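You operate a simulated robot arm through the tools that you are given. There is no shell and no other tool. Be economical: measure what you need, move in short steps, check, and stop when the job is done.

Carry out the task below with a simulated two-armed robot. There is one attempt and no reset: what you move stays moved.

Task
Take the grey cloth from the white desk and lay it out flat on the teal table.

It is judged by the outcome, as a careful person would: the job done as asked, and still so three seconds after it is handed in. It fails if anything else is knocked over, pushed out of place, dropped, spilled or broken. Flat cloth is picked up by pressing the open fingertips on it (5 to 10 N) and closing them slowly along it; thin cloth reads only 2 to 8 mm in the jaws.

Robot
Two 7-joint arms with two-finger parallel grippers on one trunk, on a base that drives. Base frame: it is fixed to the floor where the robot stands at the start and does not move with it; the origin is under the middle of the robot, x ahead of it, y to its left, z up; the surface under the hand at the start is at about z = 800. Units: mm, degrees, N and s.
The left shoulder is at the start at [62, 197, 1029], the right one opposite. With the tool pointing down near the work surface each hand reaches from about 320 to 720 mm from the robot's upright axis, wherever it stands, measured 20 degrees to its own side. Places, roughly: teal table [2900, -700, 800]. Payload 1.57 kg a hand.
The TCP of each hand is the grasp point between the finger pads, 30 mm short of the fingertips. In the tool frame z runs along the fingers and y along their closing line. Largest opening 110 mm; finger width 24, thickness 12; the body of the gripper, 48 by 112 mm, starts 78 mm behind the TCP.
Orientation is told as [roll, pitch, yaw] about the base's x, y, z axes, in that order, counted from this pose: with the fingers straight down and closing along the base's y, the tool's x points along the base's -x, its y along +y and its z along -z.

Tools
- The arms move only by the tool jog_arm. It takes "left_moves", "right_moves" or both (then of equal length, played together; a hand with none holds still); each is a list of rows, each a list of 6 numbers: the shift along the tool's x, y, z in units of 30 mm (1.0 is 30 mm), then the turn, a rotation vector about the tool's x, y, z in units of 5 degrees (1.0 is 5 degrees). In form: [[tx, ty, tz, rx, ry, rz], ...]. A call has 1 to 12 rows; each row shifts and turns the commanded pose from where the row before left it, along the tool's axes as they then stand. "left_gripper" and "right_gripper" are, for a hand that has rows, the closure in counts, from 0 (fully open) to 255 (shut), set as the call begins (left out, the last holds). A call with a number of a shift or a turn outside -1 to 1 is refused whole. Each row takes 0.2 s and may step no farther than 50 mm and 8.6 degrees from the row before; otherwise, or with a gripper value out of range, the whole call is refused. Where a pose cannot be reached the arm comes as near as it can. A force on the tool above 40 N (or 10 N above the force at the start of the call, whichever is more), or a blocked arm, ends the call early, and 0.2 s more pass. The fingers move at their own pace (about 72 mm/s each) and stop on an object; they squeeze with about 21 N. The grip force told is the motor's: it shows also when the fingers shut on nothing. Time passes only in rows, and 0.2 s behind the last, so rows that do not move let the fingers close. It gives the time, the measured TCP pose, the force on the tool (base axes), the opening and the grip force at its end, in the units of the frame above (readings bear some noise), with the torque about the TCP (base axes, N m) and any sound that the robot's microphone picked up.
- Cameras (640 x 400 px; columns grow to the right, rows downward): "scene" is now at [103, -12.2, 1603.4]; the picture's right is [-0.16, -0.99, 0.00], its down [-0.83, 0.14, -0.54] and it looks along [0.54, -0.09, -0.84] (base axes); focal length 278 px, centre (320, 200). "left" rides on the left gripper at [70, -16, -141] in its tool frame; the picture's right is [0.23, 0.97, 0.00], its down [-0.85, 0.20, -0.48] and it looks along [-0.47, 0.11, 0.88] (tool axes); focal length 222 px, centre (320, 200). "right" rides on the right gripper at [70, 16, -141] in its tool frame; the picture's right is [-0.23, 0.97, 0.00], its down [-0.85, -0.20, -0.48] and it looks along [-0.47, -0.11, 0.88] (tool axes); focal length 222 px, centre (320, 200). There is no depth. A picture from a camera that has moved, and an enlarged one, comes with that camera's place and axes in the base frame and with its lens.
- snapshot(camera): a new picture of that camera. No time passes.
- lift_body(by): slides the trunk up (or, below 0, down) by that many mm; the arms and the scene camera ride with it, the base frame stays. It gives what a move gives, with no picture.
- drive_base(legs): drives the robot by 1 to 6 legs, each [ahead, left, turn to the left] in mm, mm and degrees, along the robot's own axes; the way and the turn of a leg run together, so that a leg with both is an arc; at most 1500 mm and 180 degrees a leg. The arms and the cameras ride along, it lands a little off, and it stops where it bumps. It gives what a move gives.
- aim_head(pan, tilt): turns the head with the scene camera to pan (to the left, within 86 degrees either way) and tilt (down, from -29 to 69), counted from straight ahead of the robot. It gives what a move gives.
- enlarge(camera, box): a new picture of the part [left, top, right, bottom] of that camera's present view, enlarged. No time passes.
- sign_off(): hands the job in; it is judged then, once.

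Work in short steps. Places have to be worked out from the pictures, the camera data and where the tool is seen: move nearer, look again, correct. Check each grasp and each placing, and mend what went wrong. You have 120 turns and 108 pictures in all, those below and enlarged ones among them. Open the grippers and draw the arms clear of the work before you hand the job in, unless the task says otherwise; then end with one line.

The tools are called after "Request:" as name(argument=value, ...) on one line, values as JSON. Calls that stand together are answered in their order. jog_arm: Moves the arms, as the interface text tells. Its arguments: {"type":"object","properties":{"left_moves":{"type":"array","items":{"type":"array","items":{"type":"number"}}},"left_gripper":{"type":"number"},"right_moves":{"type":"array","items":{"type":"array","items":{"type":"number"}}},"right_gripper":{"type":"number"}},"required":[]} The other tools are called the same way: lift_body (by) slides the trunk up or down; drive_base (legs) drives the base; aim_head (pan, tilt) turns the head that bears the scene camera; snapshot (camera) takes a picture; enlarge (camera, box) takes an enlarged picture of a part of a camera's view; sign_off () hands the job in.

At the start:

```text
clock: 0.0
left_eef_pos: [580.5, 156.6, 1038.3]
left_tool_rot: [-0.1, 0.1, 0.0]
left_wrist_force: [0.0, 0.7, -0.4]
left_moment: [0.0, 0.01, 0.01]
left_grip_width: 109.9
left_finger_force: 0.0
right_eef_pos: [416.9, -170.3, 1011.7]
right_tool_rot: [0.1, 0.2, 0.1]
right_wrist_force: [-0.5, -0.4, 0.3]
right_moment: [-0.02, 0.0, 0.01]
right_grip_width: 109.9
right_finger_force: 0.1
trunk travel left (down, up): [-625.0, 365.0]
robot x, y, heading: [0.7, 0.2, -0.0]
head pan, tilt: [-9.3, 57.0]
```

scene: 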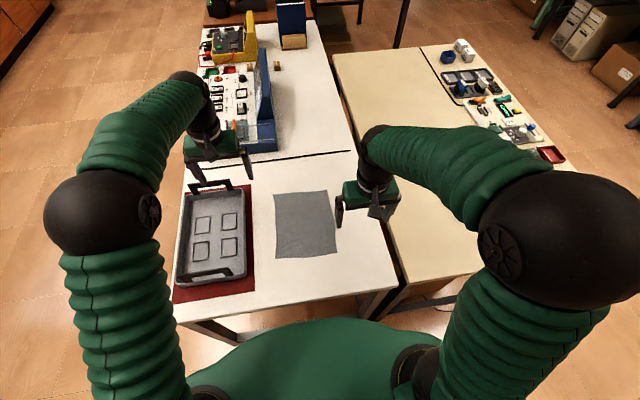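
right: 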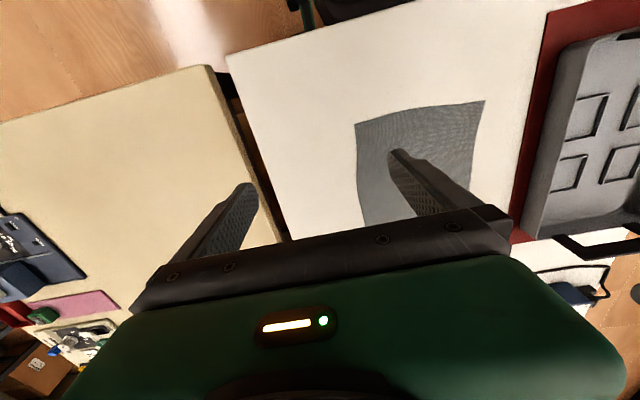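
left: 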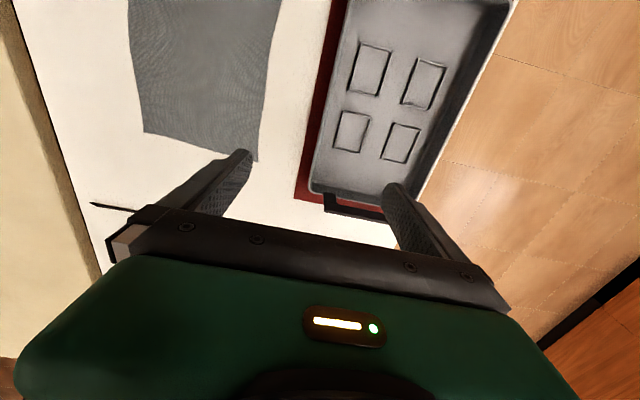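

The cloth appears to span about x 414–665, y −120…65 (near edge at x≈420). I'll bring both hands above its two near corners with the fingers partly closed, then look.

Request:
jog_arm(left_moves=[[0.82, -0.6, 0.77, 0, 0, 0], [0.82, -0.6, 0.77, 0, 0, 0], [0.82, -0.6, 0.77, 0, 0, 0], [0.82, -0.6, 0.77, 0, 0, 0], [0.82, -0.6, 0.77, 0, 0, 0], [0.82, -0.6, 0.77, 0, 0, 0]], right_moves=[[-0.07, 0.44, 0.62, 0, 0, 0], [-0.07, 0.44, 0.62, 0, 0, 0], [-0.07, 0.44, 0.62, 0, 0, 0], [-0.07, 0.44, 0.62, 0, 0, 0], [-0.07, 0.44, 0.62, 0, 0, 0], [-0.07, 0.44, 0.62, 0, 0, 0]], left_gripper=162, right_gripper=162)

```text
clock: 1.4
left_eef_pos: [432.3, 48.5, 899.7]
left_tool_rot: [0.0, 0.0, 0.1]
left_wrist_force: [-1.0, 0.4, -0.7]
left_moment: [-0.01, 0.0, 0.01]
left_grip_width: 40.1
left_finger_force: 0.1
right_eef_pos: [426.5, -92.2, 900.2]
right_tool_rot: [0.1, -0.1, -0.2]
right_wrist_force: [0.5, -0.1, 0.9]
right_moment: [-0.02, -0.02, -0.03]
right_grip_width: 40.1
right_finger_force: 0.0
trunk travel left (down, up): [-625.0, 365.0]
robot x, y, heading: [2.3, -1.9, 0.0]
head pan, tilt: [-9.3, 57.0]
```

Both hands are above the near corners; I check with all views.

Request:
enlarge(camera="scene", box=[220, 150, 400, 290])

Request:
snapshot(camera="right")

Request:
snapshot(camera="left")

```text
2.86 times, centred on (310, 220) of scene
camera zoom: at [103.2, -12.7, 1603.4], right [-0.16, -0.99, 0.0], down [-0.83, 0.14, -0.54], along [0.54, -0.09, -0.84], focal length 796 px, centre (349, 143)
```

zoom: 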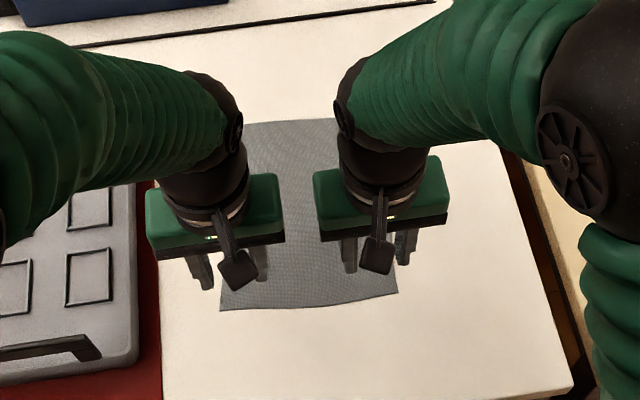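

```text
103 pictures are left
camera right: at [357.0, -75.3, 1040.7], right [0.23, 0.97, 0.0], down [0.85, -0.2, 0.48], along [0.47, -0.11, -0.88], focal length 222 px, centre (320, 200)
```

right: 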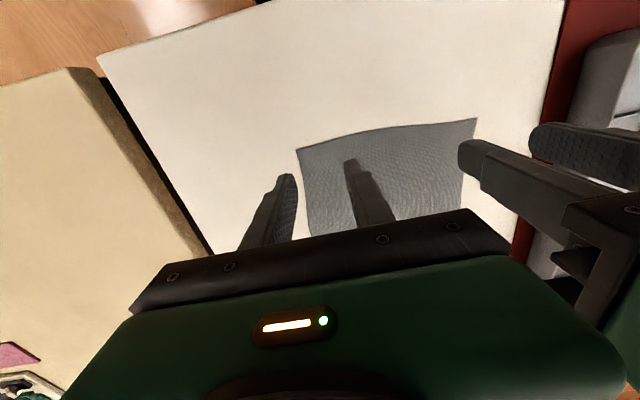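

```text
102 pictures are left
camera left: at [361.3, 32.2, 1041.7], right [-0.23, 0.97, 0.0], down [0.85, 0.2, 0.48], along [0.47, 0.11, -0.88], focal length 222 px, centre (320, 200)
```

left: 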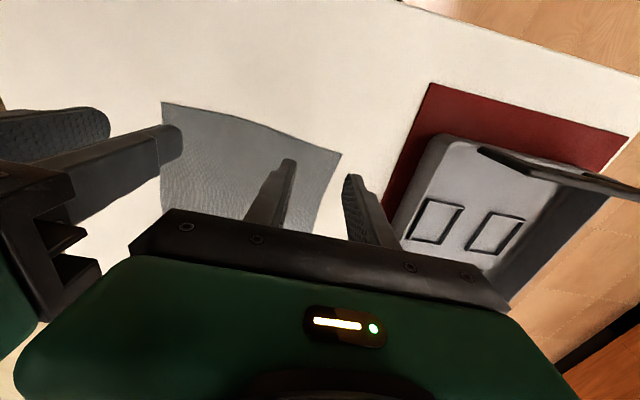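

Measured near corners: right ≈(419,−114), left ≈(429,70). I shift a bit inside them, narrow to ~28 mm and descend to just above the cloth.

Request:
jog_arm(left_moves=[[-0.4, -0.18, 0.7, 0, 0, 0], [0, 0, 0.7, 0, 0, 0], [0, 0, 0.6, 0, 0, 0]], right_moves=[[-0.25, 0.24, 0.7, 0, 0, 0], [0, 0, 0.7, 0, 0, 0], [0, 0, 0.6, 0, 0, 0]], left_gripper=190, right_gripper=190)

Request:
snapshot(camera="right")

Request:
snapshot(camera="left")

```text
clock: 2.2
left_eef_pos: [445.1, 43.9, 840.6]
left_tool_rot: [0.0, 0.0, 0.0]
left_wrist_force: [0.4, 0.8, -0.3]
left_moment: [-0.01, -0.01, -0.02]
left_grip_width: 28.2
left_finger_force: 0.0
right_eef_pos: [435.7, -84.0, 839.1]
right_tool_rot: [0.0, 0.0, -0.1]
right_wrist_force: [-0.2, 0.0, -0.6]
right_moment: [-0.01, 0.01, 0.0]
right_grip_width: 28.1
right_finger_force: 0.1
trunk travel left (down, up): [-625.0, 365.0]
robot x, y, heading: [1.0, 0.5, 0.3]
head pan, tilt: [-9.3, 57.0]
```

```text
101 pictures are left
camera right: at [365.9, -67.6, 979.8], right [0.23, 0.97, 0.0], down [0.85, -0.2, 0.48], along [0.47, -0.11, -0.88], focal length 222 px, centre (320, 200)
```

right: 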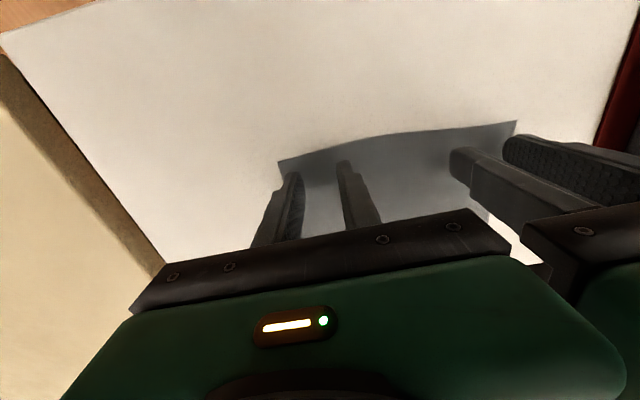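

```text
100 pictures are left
camera left: at [374.0, 27.4, 981.4], right [-0.23, 0.97, 0.0], down [0.85, 0.2, 0.48], along [0.47, 0.11, -0.88], focal length 222 px, centre (320, 200)
```

left: 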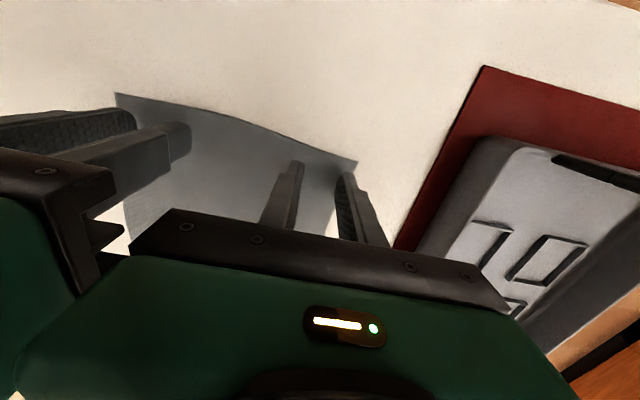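

The fingertips are over both corners, just inside the edges. I lower gently and watch the force.

Request:
jog_arm(left_moves=[[0, 0, 0.2, 0, 0, 0], [0, 0, 0.13, 0, 0, 0]], right_moves=[[0, 0, 0.17, 0, 0, 0], [0, 0, 0.1, 0, 0, 0]])

```text
clock: 2.8
left_eef_pos: [444.1, 43.2, 832.6]
left_tool_rot: [-0.1, -0.2, -0.1]
left_wrist_force: [1.0, 0.7, 5.1]
left_moment: [0.04, -0.03, -0.01]
left_grip_width: 28.1
left_finger_force: 0.1
right_eef_pos: [434.7, -84.9, 831.8]
right_tool_rot: [0.0, -0.1, 0.0]
right_wrist_force: [0.0, -0.8, -0.7]
right_moment: [0.05, -0.02, 0.02]
right_grip_width: 27.9
right_finger_force: 0.1
trunk travel left (down, up): [-625.0, 365.0]
robot x, y, heading: [-1.1, 0.0, 0.1]
head pan, tilt: [-9.3, 57.0]
```

The left is in contact (5 N), the right nearly so. I press both slightly more.

Request:
jog_arm(left_moves=[[0, 0, 0.04, 0, 0, 0], [0, 0, 0, 0, 0, 0]], right_moves=[[0, 0, 0.06, 0, 0, 0], [0, 0, 0.04, 0, 0, 0]])

```text
clock: 3.4
left_eef_pos: [442.3, 43.6, 830.5]
left_tool_rot: [0.0, -0.1, 0.1]
left_wrist_force: [2.6, 0.6, 12.3]
left_moment: [0.11, 0.02, -0.03]
left_grip_width: 28.3
left_finger_force: 0.1
right_eef_pos: [434.3, -84.1, 831.6]
right_tool_rot: [0.0, -0.4, 0.0]
right_wrist_force: [0.4, -3.0, 30.9]
right_moment: [-0.34, 0.24, 0.01]
right_grip_width: 28.1
right_finger_force: 0.1
trunk travel left (down, up): [-625.0, 365.0]
robot x, y, heading: [2.9, 3.0, -0.1]
head pan, tilt: [-9.3, 57.0]
```

The right pushes too hard (31 N); I ease both off a little.

Request:
jog_arm(left_moves=[[0, 0, -0.015, 0, 0, 0], [0, 0, 0, 0, 0, 0]], right_moves=[[0, 0, -0.06, 0, 0, 0], [0, 0, 0, 0, 0, 0]])

```text
clock: 4.0
left_eef_pos: [442.3, 44.3, 831.4]
left_tool_rot: [0.0, -0.1, 0.0]
left_wrist_force: [-2.7, 1.1, 25.5]
left_moment: [0.24, 0.17, 0.0]
left_grip_width: 28.0
left_finger_force: 0.1
right_eef_pos: [432.3, -84.0, 831.9]
right_tool_rot: [0.0, -0.1, -0.1]
right_wrist_force: [1.6, 0.6, 10.0]
right_moment: [-0.05, -0.01, 0.03]
right_grip_width: 28.0
right_finger_force: 0.1
trunk travel left (down, up): [-625.0, 365.0]
robot x, y, heading: [-5.3, 2.4, -0.2]
head pan, tilt: [-9.3, 57.0]
```

The right is at 10 N; the left lagged up to 25 N, so I ease it.

Request:
jog_arm(left_moves=[[0, 0, -0.04, 0, 0, 0], [0, 0, 0, 0, 0, 0]], right_moves=[[0, 0, 0, 0, 0, 0], [0, 0, 0, 0, 0, 0]])

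```text
clock: 4.6
left_eef_pos: [442.1, 43.5, 831.1]
left_tool_rot: [0.0, 0.0, -0.1]
left_wrist_force: [1.7, -0.2, 1.3]
left_moment: [0.02, -0.03, 0.0]
left_grip_width: 27.9
left_finger_force: 0.0
right_eef_pos: [433.4, -83.0, 831.5]
right_tool_rot: [0.0, -0.1, -0.1]
right_wrist_force: [-3.1, 0.7, 20.3]
right_moment: [-0.1, 0.25, -0.02]
right_grip_width: 28.3
right_finger_force: 0.1
trunk travel left (down, up): [-625.0, 365.0]
robot x, y, heading: [1.4, 2.6, 0.2]
head pan, tilt: [-9.3, 57.0]
```

Forces wander a bit; I trim both by about half a millimetre and begin closing slowly.

Request:
jog_arm(left_moves=[[0, 0, 0.015, 0, 0, 0], [0, 0, 0, 0, 0, 0]], right_moves=[[0, 0, -0.015, 0, 0, 0], [0, 0, 0, 0, 0, 0]], left_gripper=205, right_gripper=205)

```text
clock: 5.2
left_eef_pos: [443.7, 43.7, 830.8]
left_tool_rot: [0.0, 0.0, -0.1]
left_wrist_force: [-2.6, 0.4, 13.1]
left_moment: [0.07, 0.11, 0.0]
left_grip_width: 20.5
left_finger_force: 0.0
right_eef_pos: [433.9, -84.2, 831.1]
right_tool_rot: [-0.1, -0.1, 0.0]
right_wrist_force: [0.3, 0.5, 4.9]
right_moment: [-0.04, 0.05, 0.0]
right_grip_width: 21.0
right_finger_force: 0.1
trunk travel left (down, up): [-625.0, 365.0]
robot x, y, heading: [1.0, -0.4, 0.1]
head pan, tilt: [-9.3, 57.0]
```

Good contact on both (13 N and 5 N); I keep closing slowly.

Request:
jog_arm(left_moves=[[0, 0, 0, 0, 0, 0], [0, 0, 0, 0, 0, 0]], right_moves=[[0, 0, 0.01, 0, 0, 0], [0, 0, 0, 0, 0, 0]], left_gripper=222, right_gripper=222)

Request:
snapshot(camera="right")

Request:
snapshot(camera="left")

```text
clock: 5.8
left_eef_pos: [443.1, 42.3, 831.7]
left_tool_rot: [0.0, -0.1, 0.0]
left_wrist_force: [2.0, -1.7, 13.2]
left_moment: [0.0, 0.07, 0.01]
left_grip_width: 12.6
left_finger_force: 0.0
right_eef_pos: [433.9, -83.7, 831.7]
right_tool_rot: [0.0, -0.2, 0.0]
right_wrist_force: [-0.2, 0.2, 7.0]
right_moment: [-0.02, 0.06, -0.01]
right_grip_width: 13.5
right_finger_force: 0.0
trunk travel left (down, up): [-625.0, 365.0]
robot x, y, heading: [-0.1, -0.7, 0.1]
head pan, tilt: [-9.3, 57.0]
```

```text
99 pictures are left
camera right: at [364.8, -67.4, 972.5], right [0.23, 0.97, 0.0], down [0.85, -0.2, 0.48], along [0.47, -0.11, -0.88], focal length 222 px, centre (320, 200)
```

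right: 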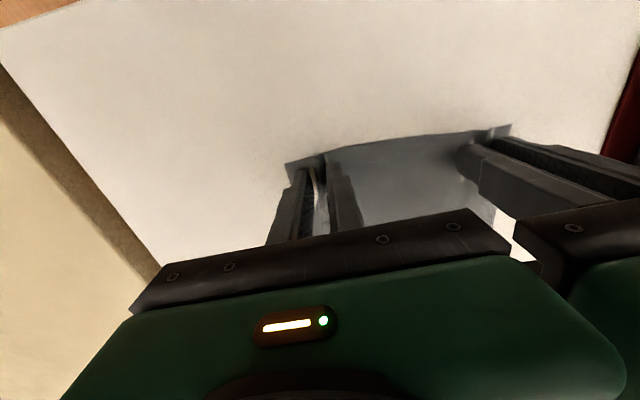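

```text
98 pictures are left
camera left: at [372.8, 26.3, 972.5], right [-0.23, 0.97, 0.0], down [0.85, 0.2, 0.48], along [0.47, 0.11, -0.88], focal length 222 px, centre (320, 200)
```

left: 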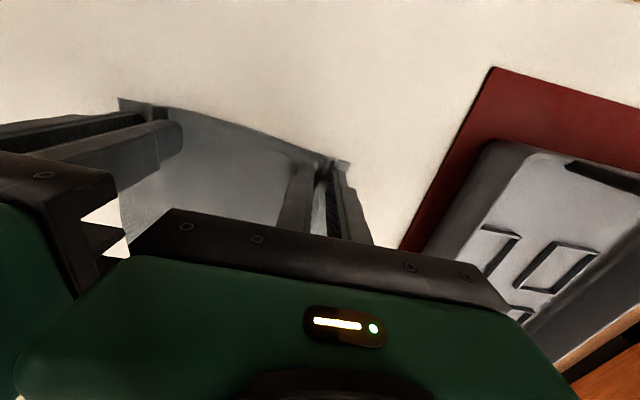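

A ridge of cloth is rising between the fingers on both hands. I close fully.

Request:
jog_arm(left_moves=[[0, 0, 0, 0, 0, 0], [0, 0, 0, 0, 0, 0], [0, 0, 0, 0, 0, 0]], right_moves=[[0, 0, 0, 0, 0, 0], [0, 0, 0, 0, 0, 0], [0, 0, 0, 0, 0, 0]], left_gripper=238, right_gripper=238)

Request:
jog_arm(left_moves=[[0, 0, 0, 0, 0, 0], [0, 0, 0, 0, 0, 0], [0, 0, 0, 0, 0, 0]], right_moves=[[0, 0, 0, 0, 0, 0], [0, 0, 0, 0, 0, 0], [0, 0, 0, 0, 0, 0]], left_gripper=255, right_gripper=255)

```text
clock: 6.6
left_eef_pos: [443.8, 42.5, 831.4]
left_tool_rot: [0.1, -0.1, 0.0]
left_wrist_force: [0.3, -3.4, 13.7]
left_moment: [-0.03, 0.04, 0.02]
left_grip_width: 7.4
left_finger_force: 0.3
right_eef_pos: [434.9, -85.3, 831.9]
right_tool_rot: [-0.1, -0.1, -0.1]
right_wrist_force: [0.8, 2.8, 5.3]
right_moment: [0.04, -0.01, -0.01]
right_grip_width: 8.2
right_finger_force: 0.5
trunk travel left (down, up): [-625.0, 365.0]
robot x, y, heading: [-0.2, 1.6, 0.0]
head pan, tilt: [-9.3, 57.0]
```

```text
clock: 7.4
left_eef_pos: [443.0, 42.4, 832.1]
left_tool_rot: [-0.2, -0.1, -0.2]
left_wrist_force: [-2.2, -17.1, 13.4]
left_moment: [-0.44, 0.09, 0.02]
left_grip_width: 1.7
left_finger_force: 20.6
right_eef_pos: [435.1, -83.0, 830.7]
right_tool_rot: [0.1, -0.1, 0.1]
right_wrist_force: [1.0, 15.6, 3.9]
right_moment: [0.45, 0.04, 0.05]
right_grip_width: 1.8
right_finger_force: 20.8
trunk travel left (down, up): [-625.0, 365.0]
robot x, y, heading: [3.9, -0.5, 0.2]
head pan, tilt: [-9.3, 57.0]
```

Both read ~1.7 mm with 16 N of cloth tension between the hands, so both hold. I let the hands in 3 mm each and lift a little to check.

Request:
jog_arm(left_moves=[[0, -0.1, -0.3, 0, 0, 0], [0, 0, -0.6, 0, 0, 0], [0, 0, -0.7, 0, 0, 0]], right_moves=[[0, 0.1, -0.3, 0, 0, 0], [0, 0, -0.6, 0, 0, 0], [0, 0, -0.7, 0, 0, 0]])

Request:
snapshot(camera="scene")

Request:
snapshot(camera="right")

```text
clock: 8.2
left_eef_pos: [443.3, 40.7, 878.7]
left_tool_rot: [0.1, 0.1, 0.0]
left_wrist_force: [-1.0, -5.7, 0.3]
left_moment: [-0.15, 0.02, 0.01]
left_grip_width: 2.2
left_finger_force: 21.4
right_eef_pos: [433.2, -80.9, 879.5]
right_tool_rot: [0.0, 0.0, 0.0]
right_wrist_force: [-0.3, 5.0, -0.6]
right_moment: [0.19, -0.04, 0.0]
right_grip_width: 1.7
right_finger_force: 21.1
trunk travel left (down, up): [-625.0, 365.0]
robot x, y, heading: [3.2, -0.5, -0.0]
head pan, tilt: [-9.3, 57.0]
```

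```text
97 pictures are left
camera scene: at [101.6, -12.2, 1603.4], right [-0.16, -0.99, 0.0], down [-0.83, 0.14, -0.54], along [0.54, -0.09, -0.84], focal length 278 px, centre (320, 200)
```

scene: 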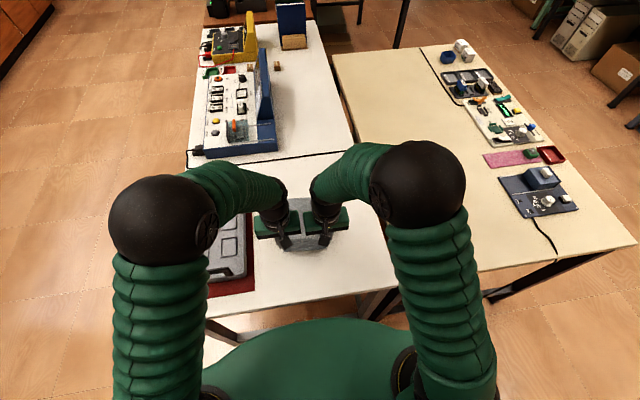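

```text
96 pictures are left
camera right: at [365.0, -64.2, 1020.5], right [0.23, 0.97, 0.0], down [0.85, -0.2, 0.48], along [0.47, -0.11, -0.88], focal length 222 px, centre (320, 200)
```

right: 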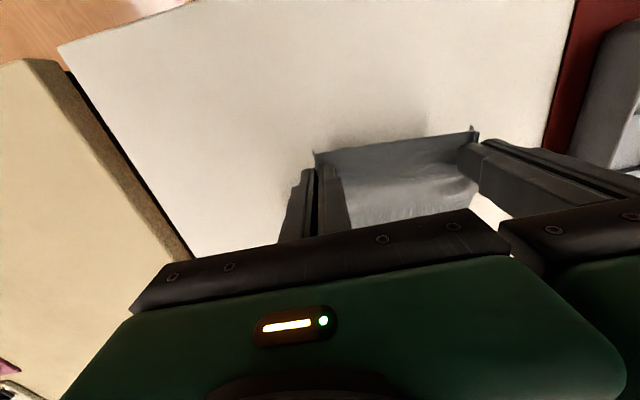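

Both corners are held and the edge is stretched between the hands. I raise the trunk so the cloth hangs clear, and look ahead for the teal table.

Request:
lift_body(by=300)

Request:
aim_head(pan=-25, tilt=25)

Request:
snapshot(camera="scene")

```text
clock: 11.2
left_eef_pos: [444.1, 40.0, 1178.2]
left_tool_rot: [0.0, 0.0, -0.1]
left_wrist_force: [0.3, -2.0, -0.3]
left_moment: [-0.08, 0.02, 0.01]
left_grip_width: 1.9
left_finger_force: 20.7
right_eef_pos: [435.6, -81.1, 1179.1]
right_tool_rot: [-0.1, -0.1, -0.1]
right_wrist_force: [-0.2, 2.6, -0.2]
right_moment: [0.09, 0.02, 0.04]
right_grip_width: 1.8
right_finger_force: 21.3
trunk travel left (down, up): [-925.0, 65.0]
robot x, y, heading: [-0.6, 1.4, -0.1]
head pan, tilt: [-9.3, 57.0]
```

```text
clock: 12.2
left_eef_pos: [443.9, 39.1, 1178.2]
left_tool_rot: [0.1, 0.1, 0.0]
left_wrist_force: [-0.2, -2.7, -0.1]
left_moment: [-0.07, -0.01, 0.0]
left_grip_width: 2.1
left_finger_force: 21.3
right_eef_pos: [435.1, -80.8, 1178.4]
right_tool_rot: [0.1, 0.0, 0.0]
right_wrist_force: [0.2, 2.6, 0.1]
right_moment: [0.1, -0.04, -0.02]
right_grip_width: 1.8
right_finger_force: 21.1
trunk travel left (down, up): [-925.0, 65.0]
robot x, y, heading: [-0.7, -0.3, -0.1]
head pan, tilt: [-25.0, 25.0]
```

```text
95 pictures are left
camera scene: at [118.2, -40.1, 1949.8], right [-0.42, -0.91, 0.0], down [-0.39, 0.18, -0.91], along [0.82, -0.38, -0.43], focal length 278 px, centre (320, 200)
```

scene: 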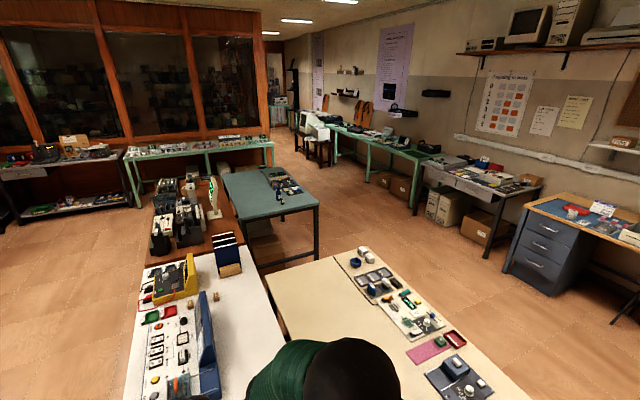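

The teal table spans roughly x 2200–3500, y −980…−300, with items on its right middle part. I'll go round the right of the beige desk; first check the aisle at right and the hanging cloth.

Request:
aim_head(pan=-75, tilt=35)

Request:
snapshot(camera="scene")

Request:
snapshot(camera="right")

```text
clock: 13.3
left_eef_pos: [444.0, 39.8, 1178.9]
left_tool_rot: [0.1, 0.0, 0.0]
left_wrist_force: [0.4, -2.5, 0.1]
left_moment: [-0.07, 0.0, 0.01]
left_grip_width: 1.7
left_finger_force: 21.0
right_eef_pos: [436.2, -80.3, 1179.8]
right_tool_rot: [-0.1, 0.0, 0.0]
right_wrist_force: [-0.1, 2.6, -0.1]
right_moment: [0.08, 0.02, -0.02]
right_grip_width: 1.7
right_finger_force: 20.9
trunk travel left (down, up): [-925.0, 65.0]
robot x, y, heading: [0.2, -3.3, 0.2]
head pan, tilt: [-75.0, 35.0]
```

```text
94 pictures are left
camera scene: at [57.5, -86.2, 1934.2], right [-0.97, -0.26, 0.0], down [-0.15, 0.55, -0.82], along [0.21, -0.79, -0.57], focal length 278 px, centre (320, 200)
```

scene: 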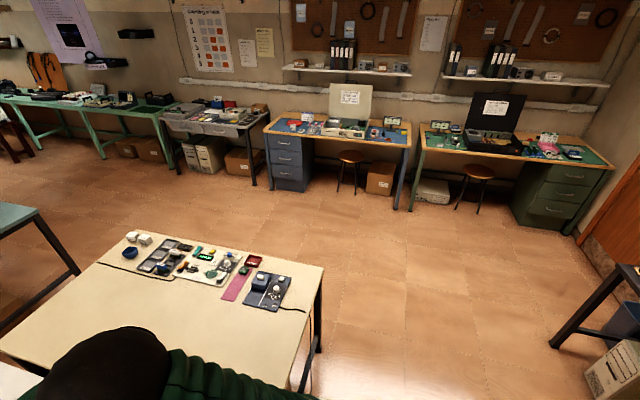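

```text
93 pictures are left
camera right: at [366.1, -64.0, 1320.1], right [0.23, 0.97, 0.0], down [0.85, -0.2, 0.48], along [0.47, -0.11, -0.88], focal length 222 px, centre (320, 200)
```

right: 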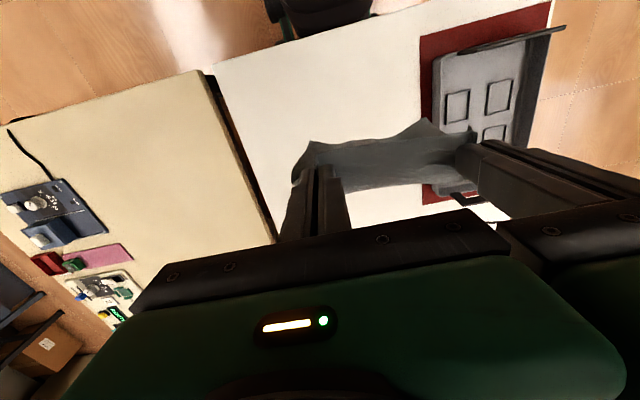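

The aisle is clear from y≈−1100 to −2700. I drive sideways right 1600 mm along the desk front.

Request:
drive_base(legs=[[0, -800, 0], [0, -800, 0]])

Request:
aim_head(pan=15, tilt=25)

Request:
snapshot(camera="scene")

```text
clock: 21.4
left_eef_pos: [443.7, -1529.0, 1178.2]
left_tool_rot: [-0.2, 0.0, 0.7]
left_wrist_force: [0.6, -1.5, 0.7]
left_moment: [-0.08, -0.04, -0.02]
left_grip_width: 1.9
left_finger_force: 20.5
right_eef_pos: [436.0, -1649.5, 1179.5]
right_tool_rot: [-0.2, -0.1, 0.8]
right_wrist_force: [0.0, 3.5, 0.4]
right_moment: [0.07, 0.0, -0.01]
right_grip_width: 2.0
right_finger_force: 20.8
trunk travel left (down, up): [-925.0, 65.0]
robot x, y, heading: [-1.7, -1579.1, 0.6]
head pan, tilt: [-75.0, 35.0]
```

```text
clock: 23.1
left_eef_pos: [443.0, -1534.3, 1179.0]
left_tool_rot: [0.0, -0.2, 0.6]
left_wrist_force: [-0.7, -1.2, -0.5]
left_moment: [-0.06, 0.0, -0.01]
left_grip_width: 1.8
left_finger_force: 20.9
right_eef_pos: [434.8, -1654.0, 1179.1]
right_tool_rot: [0.0, -0.1, 0.7]
right_wrist_force: [0.2, 2.3, -0.7]
right_moment: [0.05, -0.02, -0.01]
right_grip_width: 2.0
right_finger_force: 21.3
trunk travel left (down, up): [-925.0, 65.0]
robot x, y, heading: [-0.7, -1576.5, 1.0]
head pan, tilt: [15.0, 25.0]
```

```text
92 pictures are left
camera scene: at [123.8, -1554.0, 1949.8], right [0.27, -0.96, 0.0], down [-0.41, -0.11, -0.91], along [0.87, 0.24, -0.42], focal length 278 px, centre (320, 200)
```

scene: 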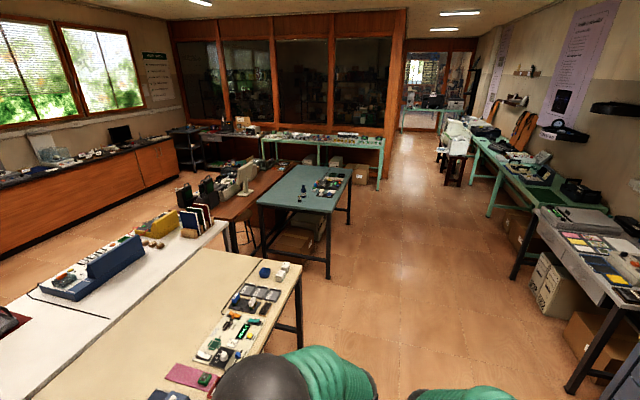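

The way ahead is clear. I drive ahead to about x=1700 alongside and look at the table top closer.

Request:
drive_base(legs=[[1000, -10, -1], [700, 0, 0]])

Request:
aim_head(pan=45, tilt=40)

Request:
snapshot(camera="scene")

```text
clock: 31.8
left_eef_pos: [2159.7, -1519.6, 1180.8]
left_tool_rot: [0.0, -0.2, 1.4]
left_wrist_force: [0.4, -2.6, -0.2]
left_moment: [-0.04, 0.03, 0.04]
left_grip_width: 2.0
left_finger_force: 21.6
right_eef_pos: [2155.3, -1640.7, 1180.2]
right_tool_rot: [-0.1, -0.2, 1.4]
right_wrist_force: [-0.1, 2.4, -0.2]
right_moment: [0.08, 0.02, 0.0]
right_grip_width: 2.2
right_finger_force: 21.1
trunk travel left (down, up): [-925.0, 65.0]
robot x, y, heading: [1721.8, -1569.8, 1.5]
head pan, tilt: [15.0, 25.0]
```

```text
clock: 32.8
left_eef_pos: [2160.9, -1520.0, 1178.6]
left_tool_rot: [0.0, -0.2, 1.5]
left_wrist_force: [-0.1, -1.7, 0.7]
left_moment: [-0.02, -0.02, 0.0]
left_grip_width: 2.0
left_finger_force: 21.1
right_eef_pos: [2157.0, -1640.8, 1178.8]
right_tool_rot: [0.0, -0.1, 1.4]
right_wrist_force: [-0.1, 1.8, 0.7]
right_moment: [0.04, -0.03, 0.01]
right_grip_width: 2.2
right_finger_force: 20.8
trunk travel left (down, up): [-925.0, 65.0]
robot x, y, heading: [1720.8, -1570.4, 1.2]
head pan, tilt: [45.0, 40.0]
```

```text
91 pictures are left
camera scene: at [1815.1, -1509.1, 1926.6], right [0.72, -0.69, 0.0], down [-0.45, -0.47, -0.77], along [0.53, 0.55, -0.64], focal length 278 px, centre (320, 200)
```

scene: 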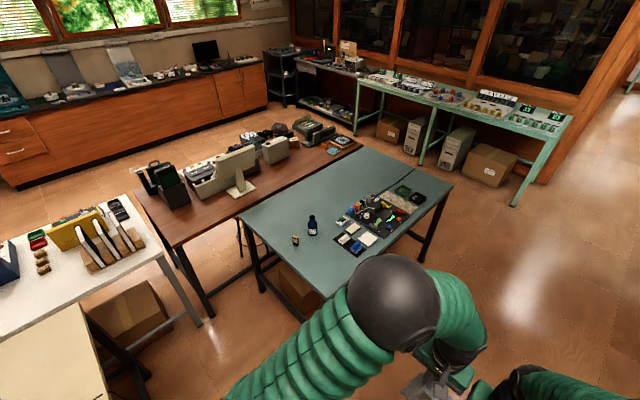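

Table top: x≈2300–3480, y≈−1050…−285. Items: bottle (2512,−722), small thing (2401,−709), tray x 2570–3300, y −1000…−800. The far-left region (x 3100–3450, y −750…−350) is free, with lots of floor beyond the far end, so I go round to stand there facing back.

Request:
drive_base(legs=[[1100, -40, -1.2], [1080, 0, 0]])

Request:
aim_head(pan=50, tilt=35)

Request:
snapshot(camera="scene")

```text
clock: 43.5
left_eef_pos: [4338.4, -1594.6, 1180.4]
left_tool_rot: [0.1, -0.3, -1.3]
left_wrist_force: [0.0, -2.3, 0.1]
left_moment: [-0.04, 0.01, 0.01]
left_grip_width: 1.9
left_finger_force: 20.9
right_eef_pos: [4327.1, -1714.1, 1181.0]
right_tool_rot: [0.0, -0.2, -1.3]
right_wrist_force: [0.6, 2.3, 0.4]
right_moment: [0.06, -0.02, 0.01]
right_grip_width: 1.8
right_finger_force: 21.1
trunk travel left (down, up): [-925.0, 65.0]
robot x, y, heading: [3897.7, -1624.8, -1.2]
head pan, tilt: [45.0, 40.0]
```

```text
clock: 44.2
left_eef_pos: [4337.2, -1595.6, 1179.8]
left_tool_rot: [0.0, -0.3, -1.2]
left_wrist_force: [-0.2, -1.4, 0.8]
left_moment: [-0.03, 0.04, -0.03]
left_grip_width: 2.0
left_finger_force: 20.7
right_eef_pos: [4327.8, -1715.6, 1180.1]
right_tool_rot: [0.0, -0.3, -1.2]
right_wrist_force: [0.5, 1.8, 0.0]
right_moment: [0.02, 0.04, 0.02]
right_grip_width: 1.7
right_finger_force: 20.1
trunk travel left (down, up): [-925.0, 65.0]
robot x, y, heading: [3896.8, -1624.8, -1.3]
head pan, tilt: [50.0, 35.0]
```

```text
90 pictures are left
camera scene: at [3990.1, -1560.4, 1934.2], right [0.75, -0.66, 0.0], down [-0.38, -0.43, -0.82], along [0.54, 0.62, -0.57], focal length 278 px, centre (320, 200)
```

scene: 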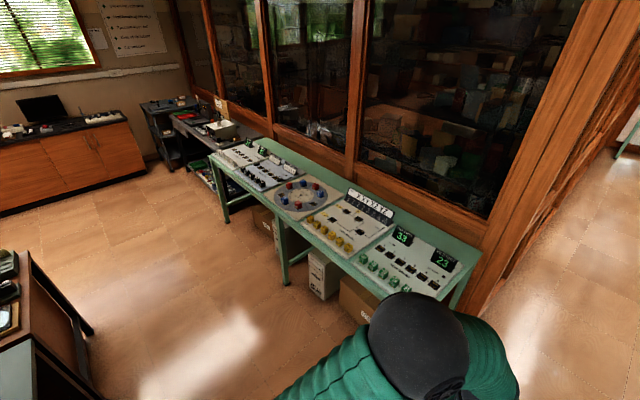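

The floor is clear and the bench edge is at x≈4770. I turn left to face back (heading ~180), in place.

Request:
drive_base(legs=[[0, 0, 91], [0, 0, 90]])

Request:
aim_head(pan=-40, tilt=40)

Request:
snapshot(camera="scene")

```text
clock: 52.2
left_eef_pos: [3457.7, -1657.6, 1180.5]
left_tool_rot: [0.0, -0.3, 179.2]
left_wrist_force: [0.5, 2.4, 0.8]
left_moment: [0.05, -0.03, -0.06]
left_grip_width: 1.7
left_finger_force: 21.0
right_eef_pos: [3467.6, -1538.0, 1180.5]
right_tool_rot: [0.1, -0.1, 179.2]
right_wrist_force: [-0.4, -3.3, 0.3]
right_moment: [-0.07, 0.0, 0.0]
right_grip_width: 2.0
right_finger_force: 20.7
trunk travel left (down, up): [-925.0, 65.0]
robot x, y, heading: [3896.9, -1623.1, 179.1]
head pan, tilt: [50.0, 35.0]
```

```text
clock: 53.9
left_eef_pos: [3459.8, -1658.2, 1181.2]
left_tool_rot: [-0.1, -0.3, 179.2]
left_wrist_force: [-0.5, 2.4, 0.8]
left_moment: [0.09, -0.03, -0.06]
left_grip_width: 1.6
left_finger_force: 20.8
right_eef_pos: [3468.8, -1537.2, 1181.2]
right_tool_rot: [0.1, -0.2, 179.2]
right_wrist_force: [-0.4, -1.4, -0.3]
right_moment: [-0.08, -0.01, 0.0]
right_grip_width: 2.0
right_finger_force: 21.1
trunk travel left (down, up): [-925.0, 65.0]
robot x, y, heading: [3899.5, -1625.2, 179.0]
head pan, tilt: [-40.0, 40.0]
```

```text
89 pictures are left
camera scene: at [3799.6, -1569.2, 1926.6], right [0.65, 0.76, 0.0], down [0.49, -0.42, -0.76], along [-0.58, 0.5, -0.64], focal length 278 px, centre (320, 200)
```

scene: 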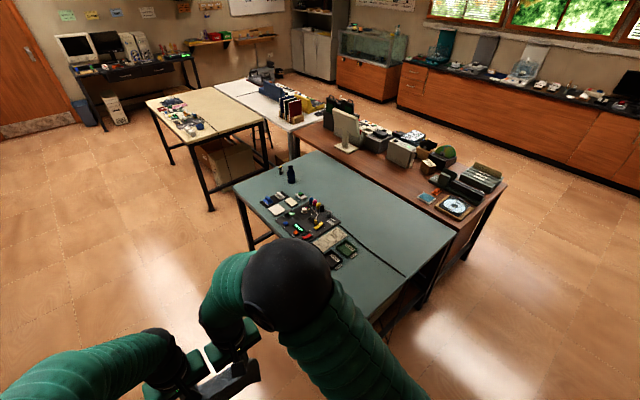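

There's a line across the teal top; I enlarge it to see whether it's a seam, and check the free area.

Request:
enlarge(camera="scene", box=[230, 130, 510, 310])

```text
2.22 times, centred on (370, 220) of scene
camera zoom: at [3799.6, -1569.2, 1926.6], right [0.65, 0.76, 0.0], down [0.49, -0.42, -0.76], along [-0.58, 0.5, -0.64], focal length 619 px, centre (209, 156)
```

zoom: 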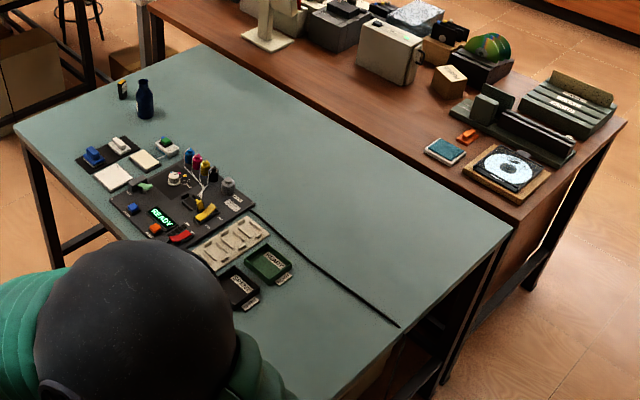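

The line is a cable lying at y≈−750. I'll lay the cloth in the clear strip at y≈−620…−430, well off the cable. I drive sideways to y≈−525 keeping clear of the end edge.

Request:
drive_base(legs=[[0, -550, 0.8], [0, -560, 0]])

Request:
aim_head(pan=0, tilt=55)

Request:
snapshot(camera="scene")

```text
clock: 59.9
left_eef_pos: [3454.5, -573.5, 1179.9]
left_tool_rot: [-0.6, -0.3, -179.5]
left_wrist_force: [-0.3, 0.9, 0.3]
left_moment: [0.16, 0.01, -0.02]
left_grip_width: 1.8
left_finger_force: 21.0
right_eef_pos: [3461.6, -454.7, 1181.7]
right_tool_rot: [-0.5, -0.3, -179.4]
right_wrist_force: [-1.6, -3.4, -0.7]
right_moment: [0.06, -0.02, -0.01]
right_grip_width: 1.5
right_finger_force: 21.9
trunk travel left (down, up): [-925.0, 65.0]
robot x, y, heading: [3894.4, -516.9, -179.3]
head pan, tilt: [-40.0, 40.0]
```

```text
clock: 60.9
left_eef_pos: [3454.4, -562.7, 1181.4]
left_tool_rot: [0.0, -0.4, -179.5]
left_wrist_force: [-0.4, 2.1, -1.2]
left_moment: [0.04, 0.0, -0.02]
left_grip_width: 1.7
left_finger_force: 21.3
right_eef_pos: [3462.3, -443.1, 1181.4]
right_tool_rot: [0.0, -0.3, -179.5]
right_wrist_force: [-0.8, -1.4, -0.4]
right_moment: [-0.08, -0.01, -0.01]
right_grip_width: 1.7
right_finger_force: 20.9
trunk travel left (down, up): [-925.0, 65.0]
robot x, y, heading: [3893.4, -519.6, -179.5]
head pan, tilt: [0.0, 55.0]
```

```text
87 pictures are left
camera scene: at [3786.0, -526.1, 1905.9], right [-0.01, 1.0, 0.0], down [0.82, 0.01, -0.57], along [-0.57, 0.0, -0.82], focal length 278 px, centre (320, 200)
```

scene: 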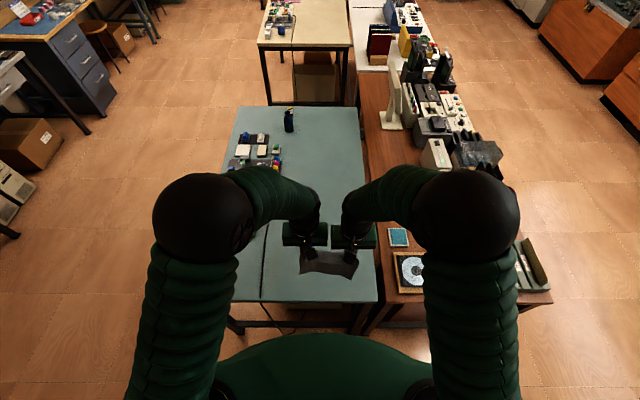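

Table near edge is at x≈3489; robot 404 mm from it. I drive 70 mm ahead, then extend the hands forward and raise them in preparation for the trunk lowering.

Request:
drive_base(legs=[[70, 15, 0]])

Request:
jog_arm(left_moves=[[-0.65, 0, -0.6, 0, 0, 0], [-0.65, 0, -0.6, 0, 0, 0], [-0.65, 0, -0.6, 0, 0, 0], [-0.65, 0, -0.6, 0, 0, 0], [-0.65, 0, -0.6, 0, 0, 0], [-0.65, 0, -0.6, 0, 0, 0], [-0.65, 0, -0.6, 0, 0, 0], [-0.65, 0, -0.6, 0, 0, 0], [-0.65, 0, -0.6, 0, 0, 0], [-0.65, 0, -0.6, 0, 0, 0]], right_moves=[[-0.65, 0, -0.6, 0, 0, 0], [-0.65, 0, -0.6, 0, 0, 0], [-0.65, 0, -0.6, 0, 0, 0], [-0.65, 0, -0.6, 0, 0, 0], [-0.65, 0, -0.6, 0, 0, 0], [-0.65, 0, -0.6, 0, 0, 0], [-0.65, 0, -0.6, 0, 0, 0], [-0.65, 0, -0.6, 0, 0, 0], [-0.65, 0, -0.6, 0, 0, 0], [-0.65, 0, -0.6, 0, 0, 0]])

Request:
snapshot(camera="scene")

```text
clock: 62.0
left_eef_pos: [3398.8, -569.0, 1188.7]
left_tool_rot: [0.4, -1.1, -179.7]
left_wrist_force: [1.1, 1.7, 0.1]
left_moment: [0.01, 0.02, 0.0]
left_grip_width: 1.6
left_finger_force: 20.3
right_eef_pos: [3408.1, -448.5, 1187.3]
right_tool_rot: [0.5, -1.1, -179.4]
right_wrist_force: [0.0, -1.2, -0.1]
right_moment: [-0.08, 0.07, 0.04]
right_grip_width: 1.6
right_finger_force: 21.1
trunk travel left (down, up): [-925.0, 65.0]
robot x, y, heading: [3821.9, -530.6, -179.4]
head pan, tilt: [0.0, 55.0]
```

```text
clock: 64.2
left_eef_pos: [3189.7, -570.5, 1363.2]
left_tool_rot: [0.3, -0.2, -179.5]
left_wrist_force: [-0.2, 1.2, -0.2]
left_moment: [0.05, -0.04, 0.0]
left_grip_width: 1.8
left_finger_force: 21.0
right_eef_pos: [3198.4, -451.8, 1364.0]
right_tool_rot: [0.3, -0.3, -179.6]
right_wrist_force: [0.2, -1.9, -0.2]
right_moment: [-0.03, -0.02, 0.01]
right_grip_width: 1.7
right_finger_force: 21.1
trunk travel left (down, up): [-925.0, 65.0]
robot x, y, heading: [3823.0, -534.8, -179.5]
head pan, tilt: [0.0, 55.0]
```

```text
86 pictures are left
camera scene: at [3711.1, -529.6, 1905.7], right [-0.01, 1.0, 0.0], down [0.82, 0.01, -0.57], along [-0.57, -0.01, -0.82], focal length 278 px, centre (320, 200)
```

scene: 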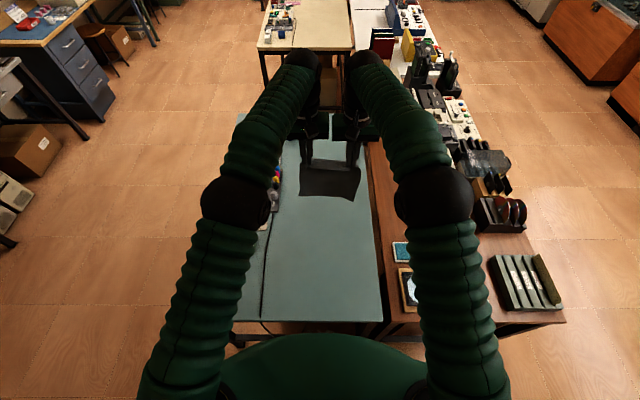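

The cloth hangs straight. I lower the trunk 280 mm so its free edge nearly reaches the table.

Request:
lift_body(by=-280)

Request:
snapshot(camera="scene")

Request:
snapshot(camera="right")

```text
clock: 67.0
left_eef_pos: [3190.7, -572.9, 1083.9]
left_tool_rot: [0.3, -0.4, -179.7]
left_wrist_force: [-0.2, 2.1, -0.1]
left_moment: [0.01, 0.0, -0.02]
left_grip_width: 2.0
left_finger_force: 20.9
right_eef_pos: [3199.2, -453.5, 1084.7]
right_tool_rot: [0.2, -0.5, -179.6]
right_wrist_force: [0.5, -1.2, 0.2]
right_moment: [-0.07, -0.01, -0.02]
right_grip_width: 1.7
right_finger_force: 20.8
trunk travel left (down, up): [-645.0, 345.0]
robot x, y, heading: [3820.8, -532.1, -179.6]
head pan, tilt: [0.0, 55.0]
```

```text
85 pictures are left
camera scene: at [3714.5, -534.2, 1625.8], right [-0.01, 1.0, 0.0], down [0.82, 0.01, -0.57], along [-0.57, -0.01, -0.82], focal length 278 px, centre (320, 200)
```

scene: 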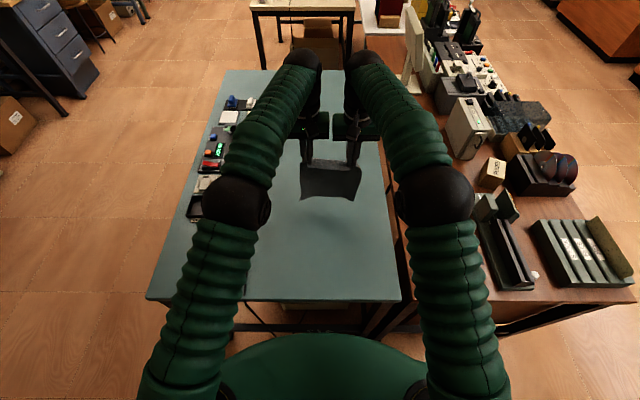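

```text
84 pictures are left
camera right: at [3269.7, -467.8, 1225.7], right [-0.22, -0.98, 0.01], down [-0.85, 0.19, 0.48], along [-0.47, 0.1, -0.87], focal length 222 px, centre (320, 200)
```

right: 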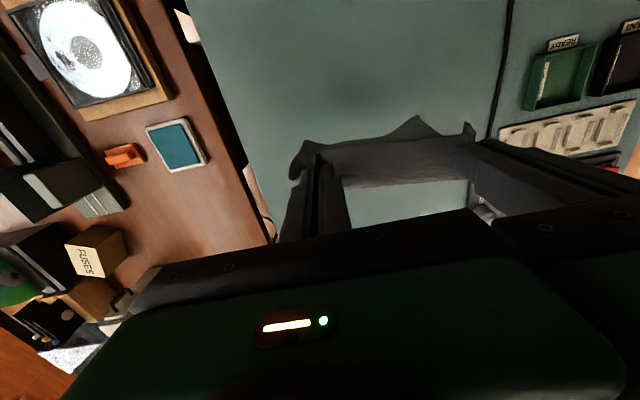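

The free edge hangs about 30 mm above the top at x≈3150, tilting slightly away. I lower it to touch and start arcing the held edge back toward the robot so the cloth rolls out flat.

Request:
jog_arm(left_moves=[[0, 0, 0.43, 0, 0, 0], [0, 0, 0.43, 0, 0, 0], [0.32, 0, 0.13, 0, 0, 0], [0.32, 0, 0.13, 0, 0, 0], [0.46, 0, 0.19, 0, 0, 0], [0.46, 0, 0.19, 0, 0, 0], [0.46, 0, 0.19, 0, 0, 0], [0.46, 0, 0.19, 0, 0, 0], [0.39, 0, 0.3, 0, 0, 0], [0.39, 0, 0.3, 0, 0, 0], [0.39, 0, 0.3, 0, 0, 0], [0.39, 0, 0.3, 0, 0, 0]], right_moves=[[0, 0, 0.43, 0, 0, 0], [0, 0, 0.43, 0, 0, 0], [0.32, 0, 0.13, 0, 0, 0], [0.32, 0, 0.13, 0, 0, 0], [0.46, 0, 0.19, 0, 0, 0], [0.46, 0, 0.19, 0, 0, 0], [0.46, 0, 0.19, 0, 0, 0], [0.46, 0, 0.19, 0, 0, 0], [0.39, 0, 0.3, 0, 0, 0], [0.39, 0, 0.3, 0, 0, 0], [0.39, 0, 0.3, 0, 0, 0], [0.39, 0, 0.3, 0, 0, 0]])

Request:
snapshot(camera="scene")

Request:
snapshot(camera="right")

```text
clock: 69.6
left_eef_pos: [3313.5, -571.5, 990.9]
left_tool_rot: [0.2, -0.5, -179.7]
left_wrist_force: [0.3, 0.3, -1.2]
left_moment: [0.04, 0.0, 0.04]
left_grip_width: 2.0
left_finger_force: 21.0
right_eef_pos: [3319.6, -453.1, 991.4]
right_tool_rot: [0.2, -0.5, -179.5]
right_wrist_force: [0.0, -0.3, 0.7]
right_moment: [-0.04, 0.01, 0.0]
right_grip_width: 1.8
right_finger_force: 21.4
trunk travel left (down, up): [-645.0, 345.0]
robot x, y, heading: [3821.9, -532.1, -179.8]
head pan, tilt: [0.0, 55.0]
```

```text
83 pictures are left
camera scene: at [3716.4, -534.2, 1625.9], right [-0.01, 1.0, 0.0], down [0.82, 0.01, -0.57], along [-0.57, -0.01, -0.82], focal length 278 px, centre (320, 200)
```

scene: 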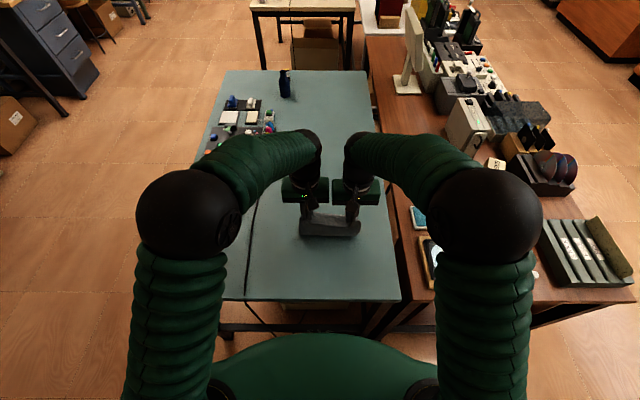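

```text
82 pictures are left
camera right: at [3391.0, -467.8, 1132.2], right [-0.22, -0.98, 0.01], down [-0.85, 0.19, 0.48], along [-0.47, 0.1, -0.87], focal length 222 px, centre (320, 200)
```

right: 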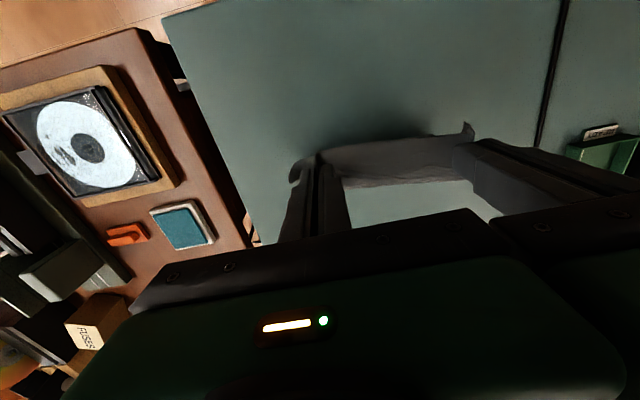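

I enlarge to see how the free part is lying on the table.

Request:
enlarge(camera="scene", box=[270, 150, 400, 260])

Request:
snapshot(camera="left")

```text
3.64 times, centred on (335, 205) of scene
camera zoom: at [3716.4, -534.2, 1625.9], right [-0.01, 1.0, 0.0], down [0.82, 0.01, -0.57], along [-0.57, -0.01, -0.82], focal length 1012 px, centre (266, 182)
```

zoom: 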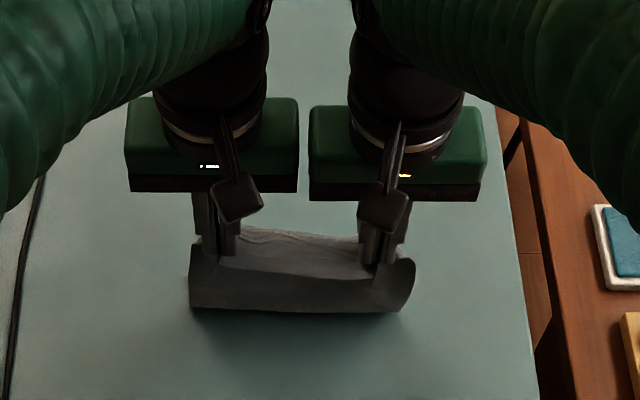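

```text
80 pictures are left
camera left: at [3383.7, -554.6, 1131.4], right [0.23, -0.97, 0.0], down [-0.85, -0.2, 0.49], along [-0.47, -0.11, -0.87], focal length 222 px, centre (320, 200)
```

left: 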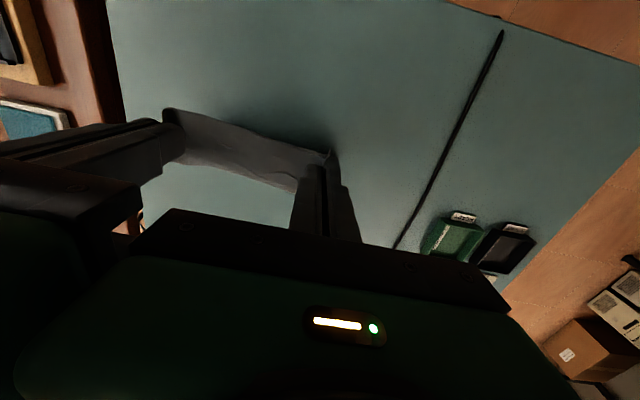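

The cloth is hanging almost vertically with only its tail on the table, so it has slid along and would bunch if laid here. I lift it again and go farther forward so there's enough travel to drag it out flat.

Request:
jog_arm(left_moves=[[0, 0, -0.85, 0, 0, 0], [0, 0, -0.85, 0, 0, 0], [0, 0, -0.85, 0, 0, 0], [0, 0, -0.85, 0, 0, 0], [-0.7, 0, 0, 0, 0, 0], [-0.9, 0, 0, 0, 0, 0], [-0.9, 0, 0, 0, 0, 0], [-0.9, 0, 0, 0, 0, 0], [-0.9, 0, 0, 0, 0, 0], [-0.9, 0, 0, 0, 0, 0], [-0.6, 0, 0, 0, 0, 0], [0, 0, 0, 0, 0, 0]], right_moves=[[0, 0, -0.85, 0, 0, 0], [0, 0, -0.85, 0, 0, 0], [0, 0, -0.85, 0, 0, 0], [0, 0, -0.85, 0, 0, 0], [-0.7, 0, 0, 0, 0, 0], [-0.9, 0, 0, 0, 0, 0], [-0.9, 0, 0, 0, 0, 0], [-0.9, 0, 0, 0, 0, 0], [-0.9, 0, 0, 0, 0, 0], [-0.9, 0, 0, 0, 0, 0], [-0.6, 0, 0, 0, 0, 0], [0, 0, 0, 0, 0, 0]])

Request:
enlarge(camera="scene", box=[250, 90, 400, 220])

```text
clock: 72.2
left_eef_pos: [3179.9, -578.5, 1087.2]
left_tool_rot: [0.1, -0.3, -179.8]
left_wrist_force: [-1.1, 13.3, 0.3]
left_moment: [0.42, 0.01, 0.04]
left_grip_width: 2.0
left_finger_force: 21.3
left hand out of reach, approached as far as the arm can: row 10, 11
right_eef_pos: [3171.0, -454.7, 1092.8]
right_tool_rot: [0.4, -0.3, -179.4]
right_wrist_force: [2.0, -12.4, -1.6]
right_moment: [-0.39, -0.05, 0.0]
right_grip_width: 1.7
right_finger_force: 21.0
right hand out of reach, approached as far as the arm can: row 10, 11
trunk travel left (down, up): [-645.0, 345.0]
robot x, y, heading: [3822.5, -534.8, -179.4]
head pan, tilt: [0.0, 55.0]
```

```text
3.08 times, centred on (325, 155) of scene
camera zoom: at [3713.1, -534.2, 1625.7], right [-0.01, 1.0, 0.0], down [0.82, 0.01, -0.57], along [-0.57, -0.01, -0.82], focal length 857 px, centre (305, 338)
```

zoom: 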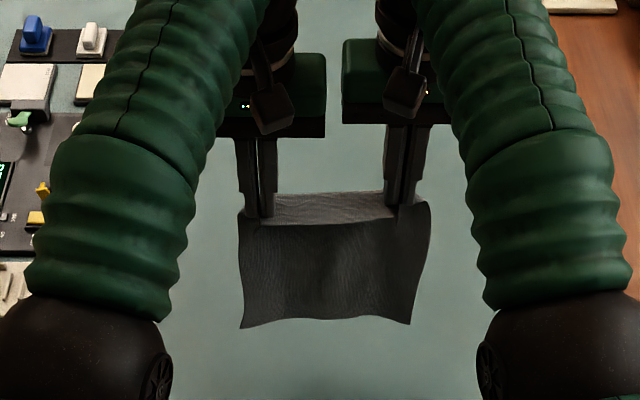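

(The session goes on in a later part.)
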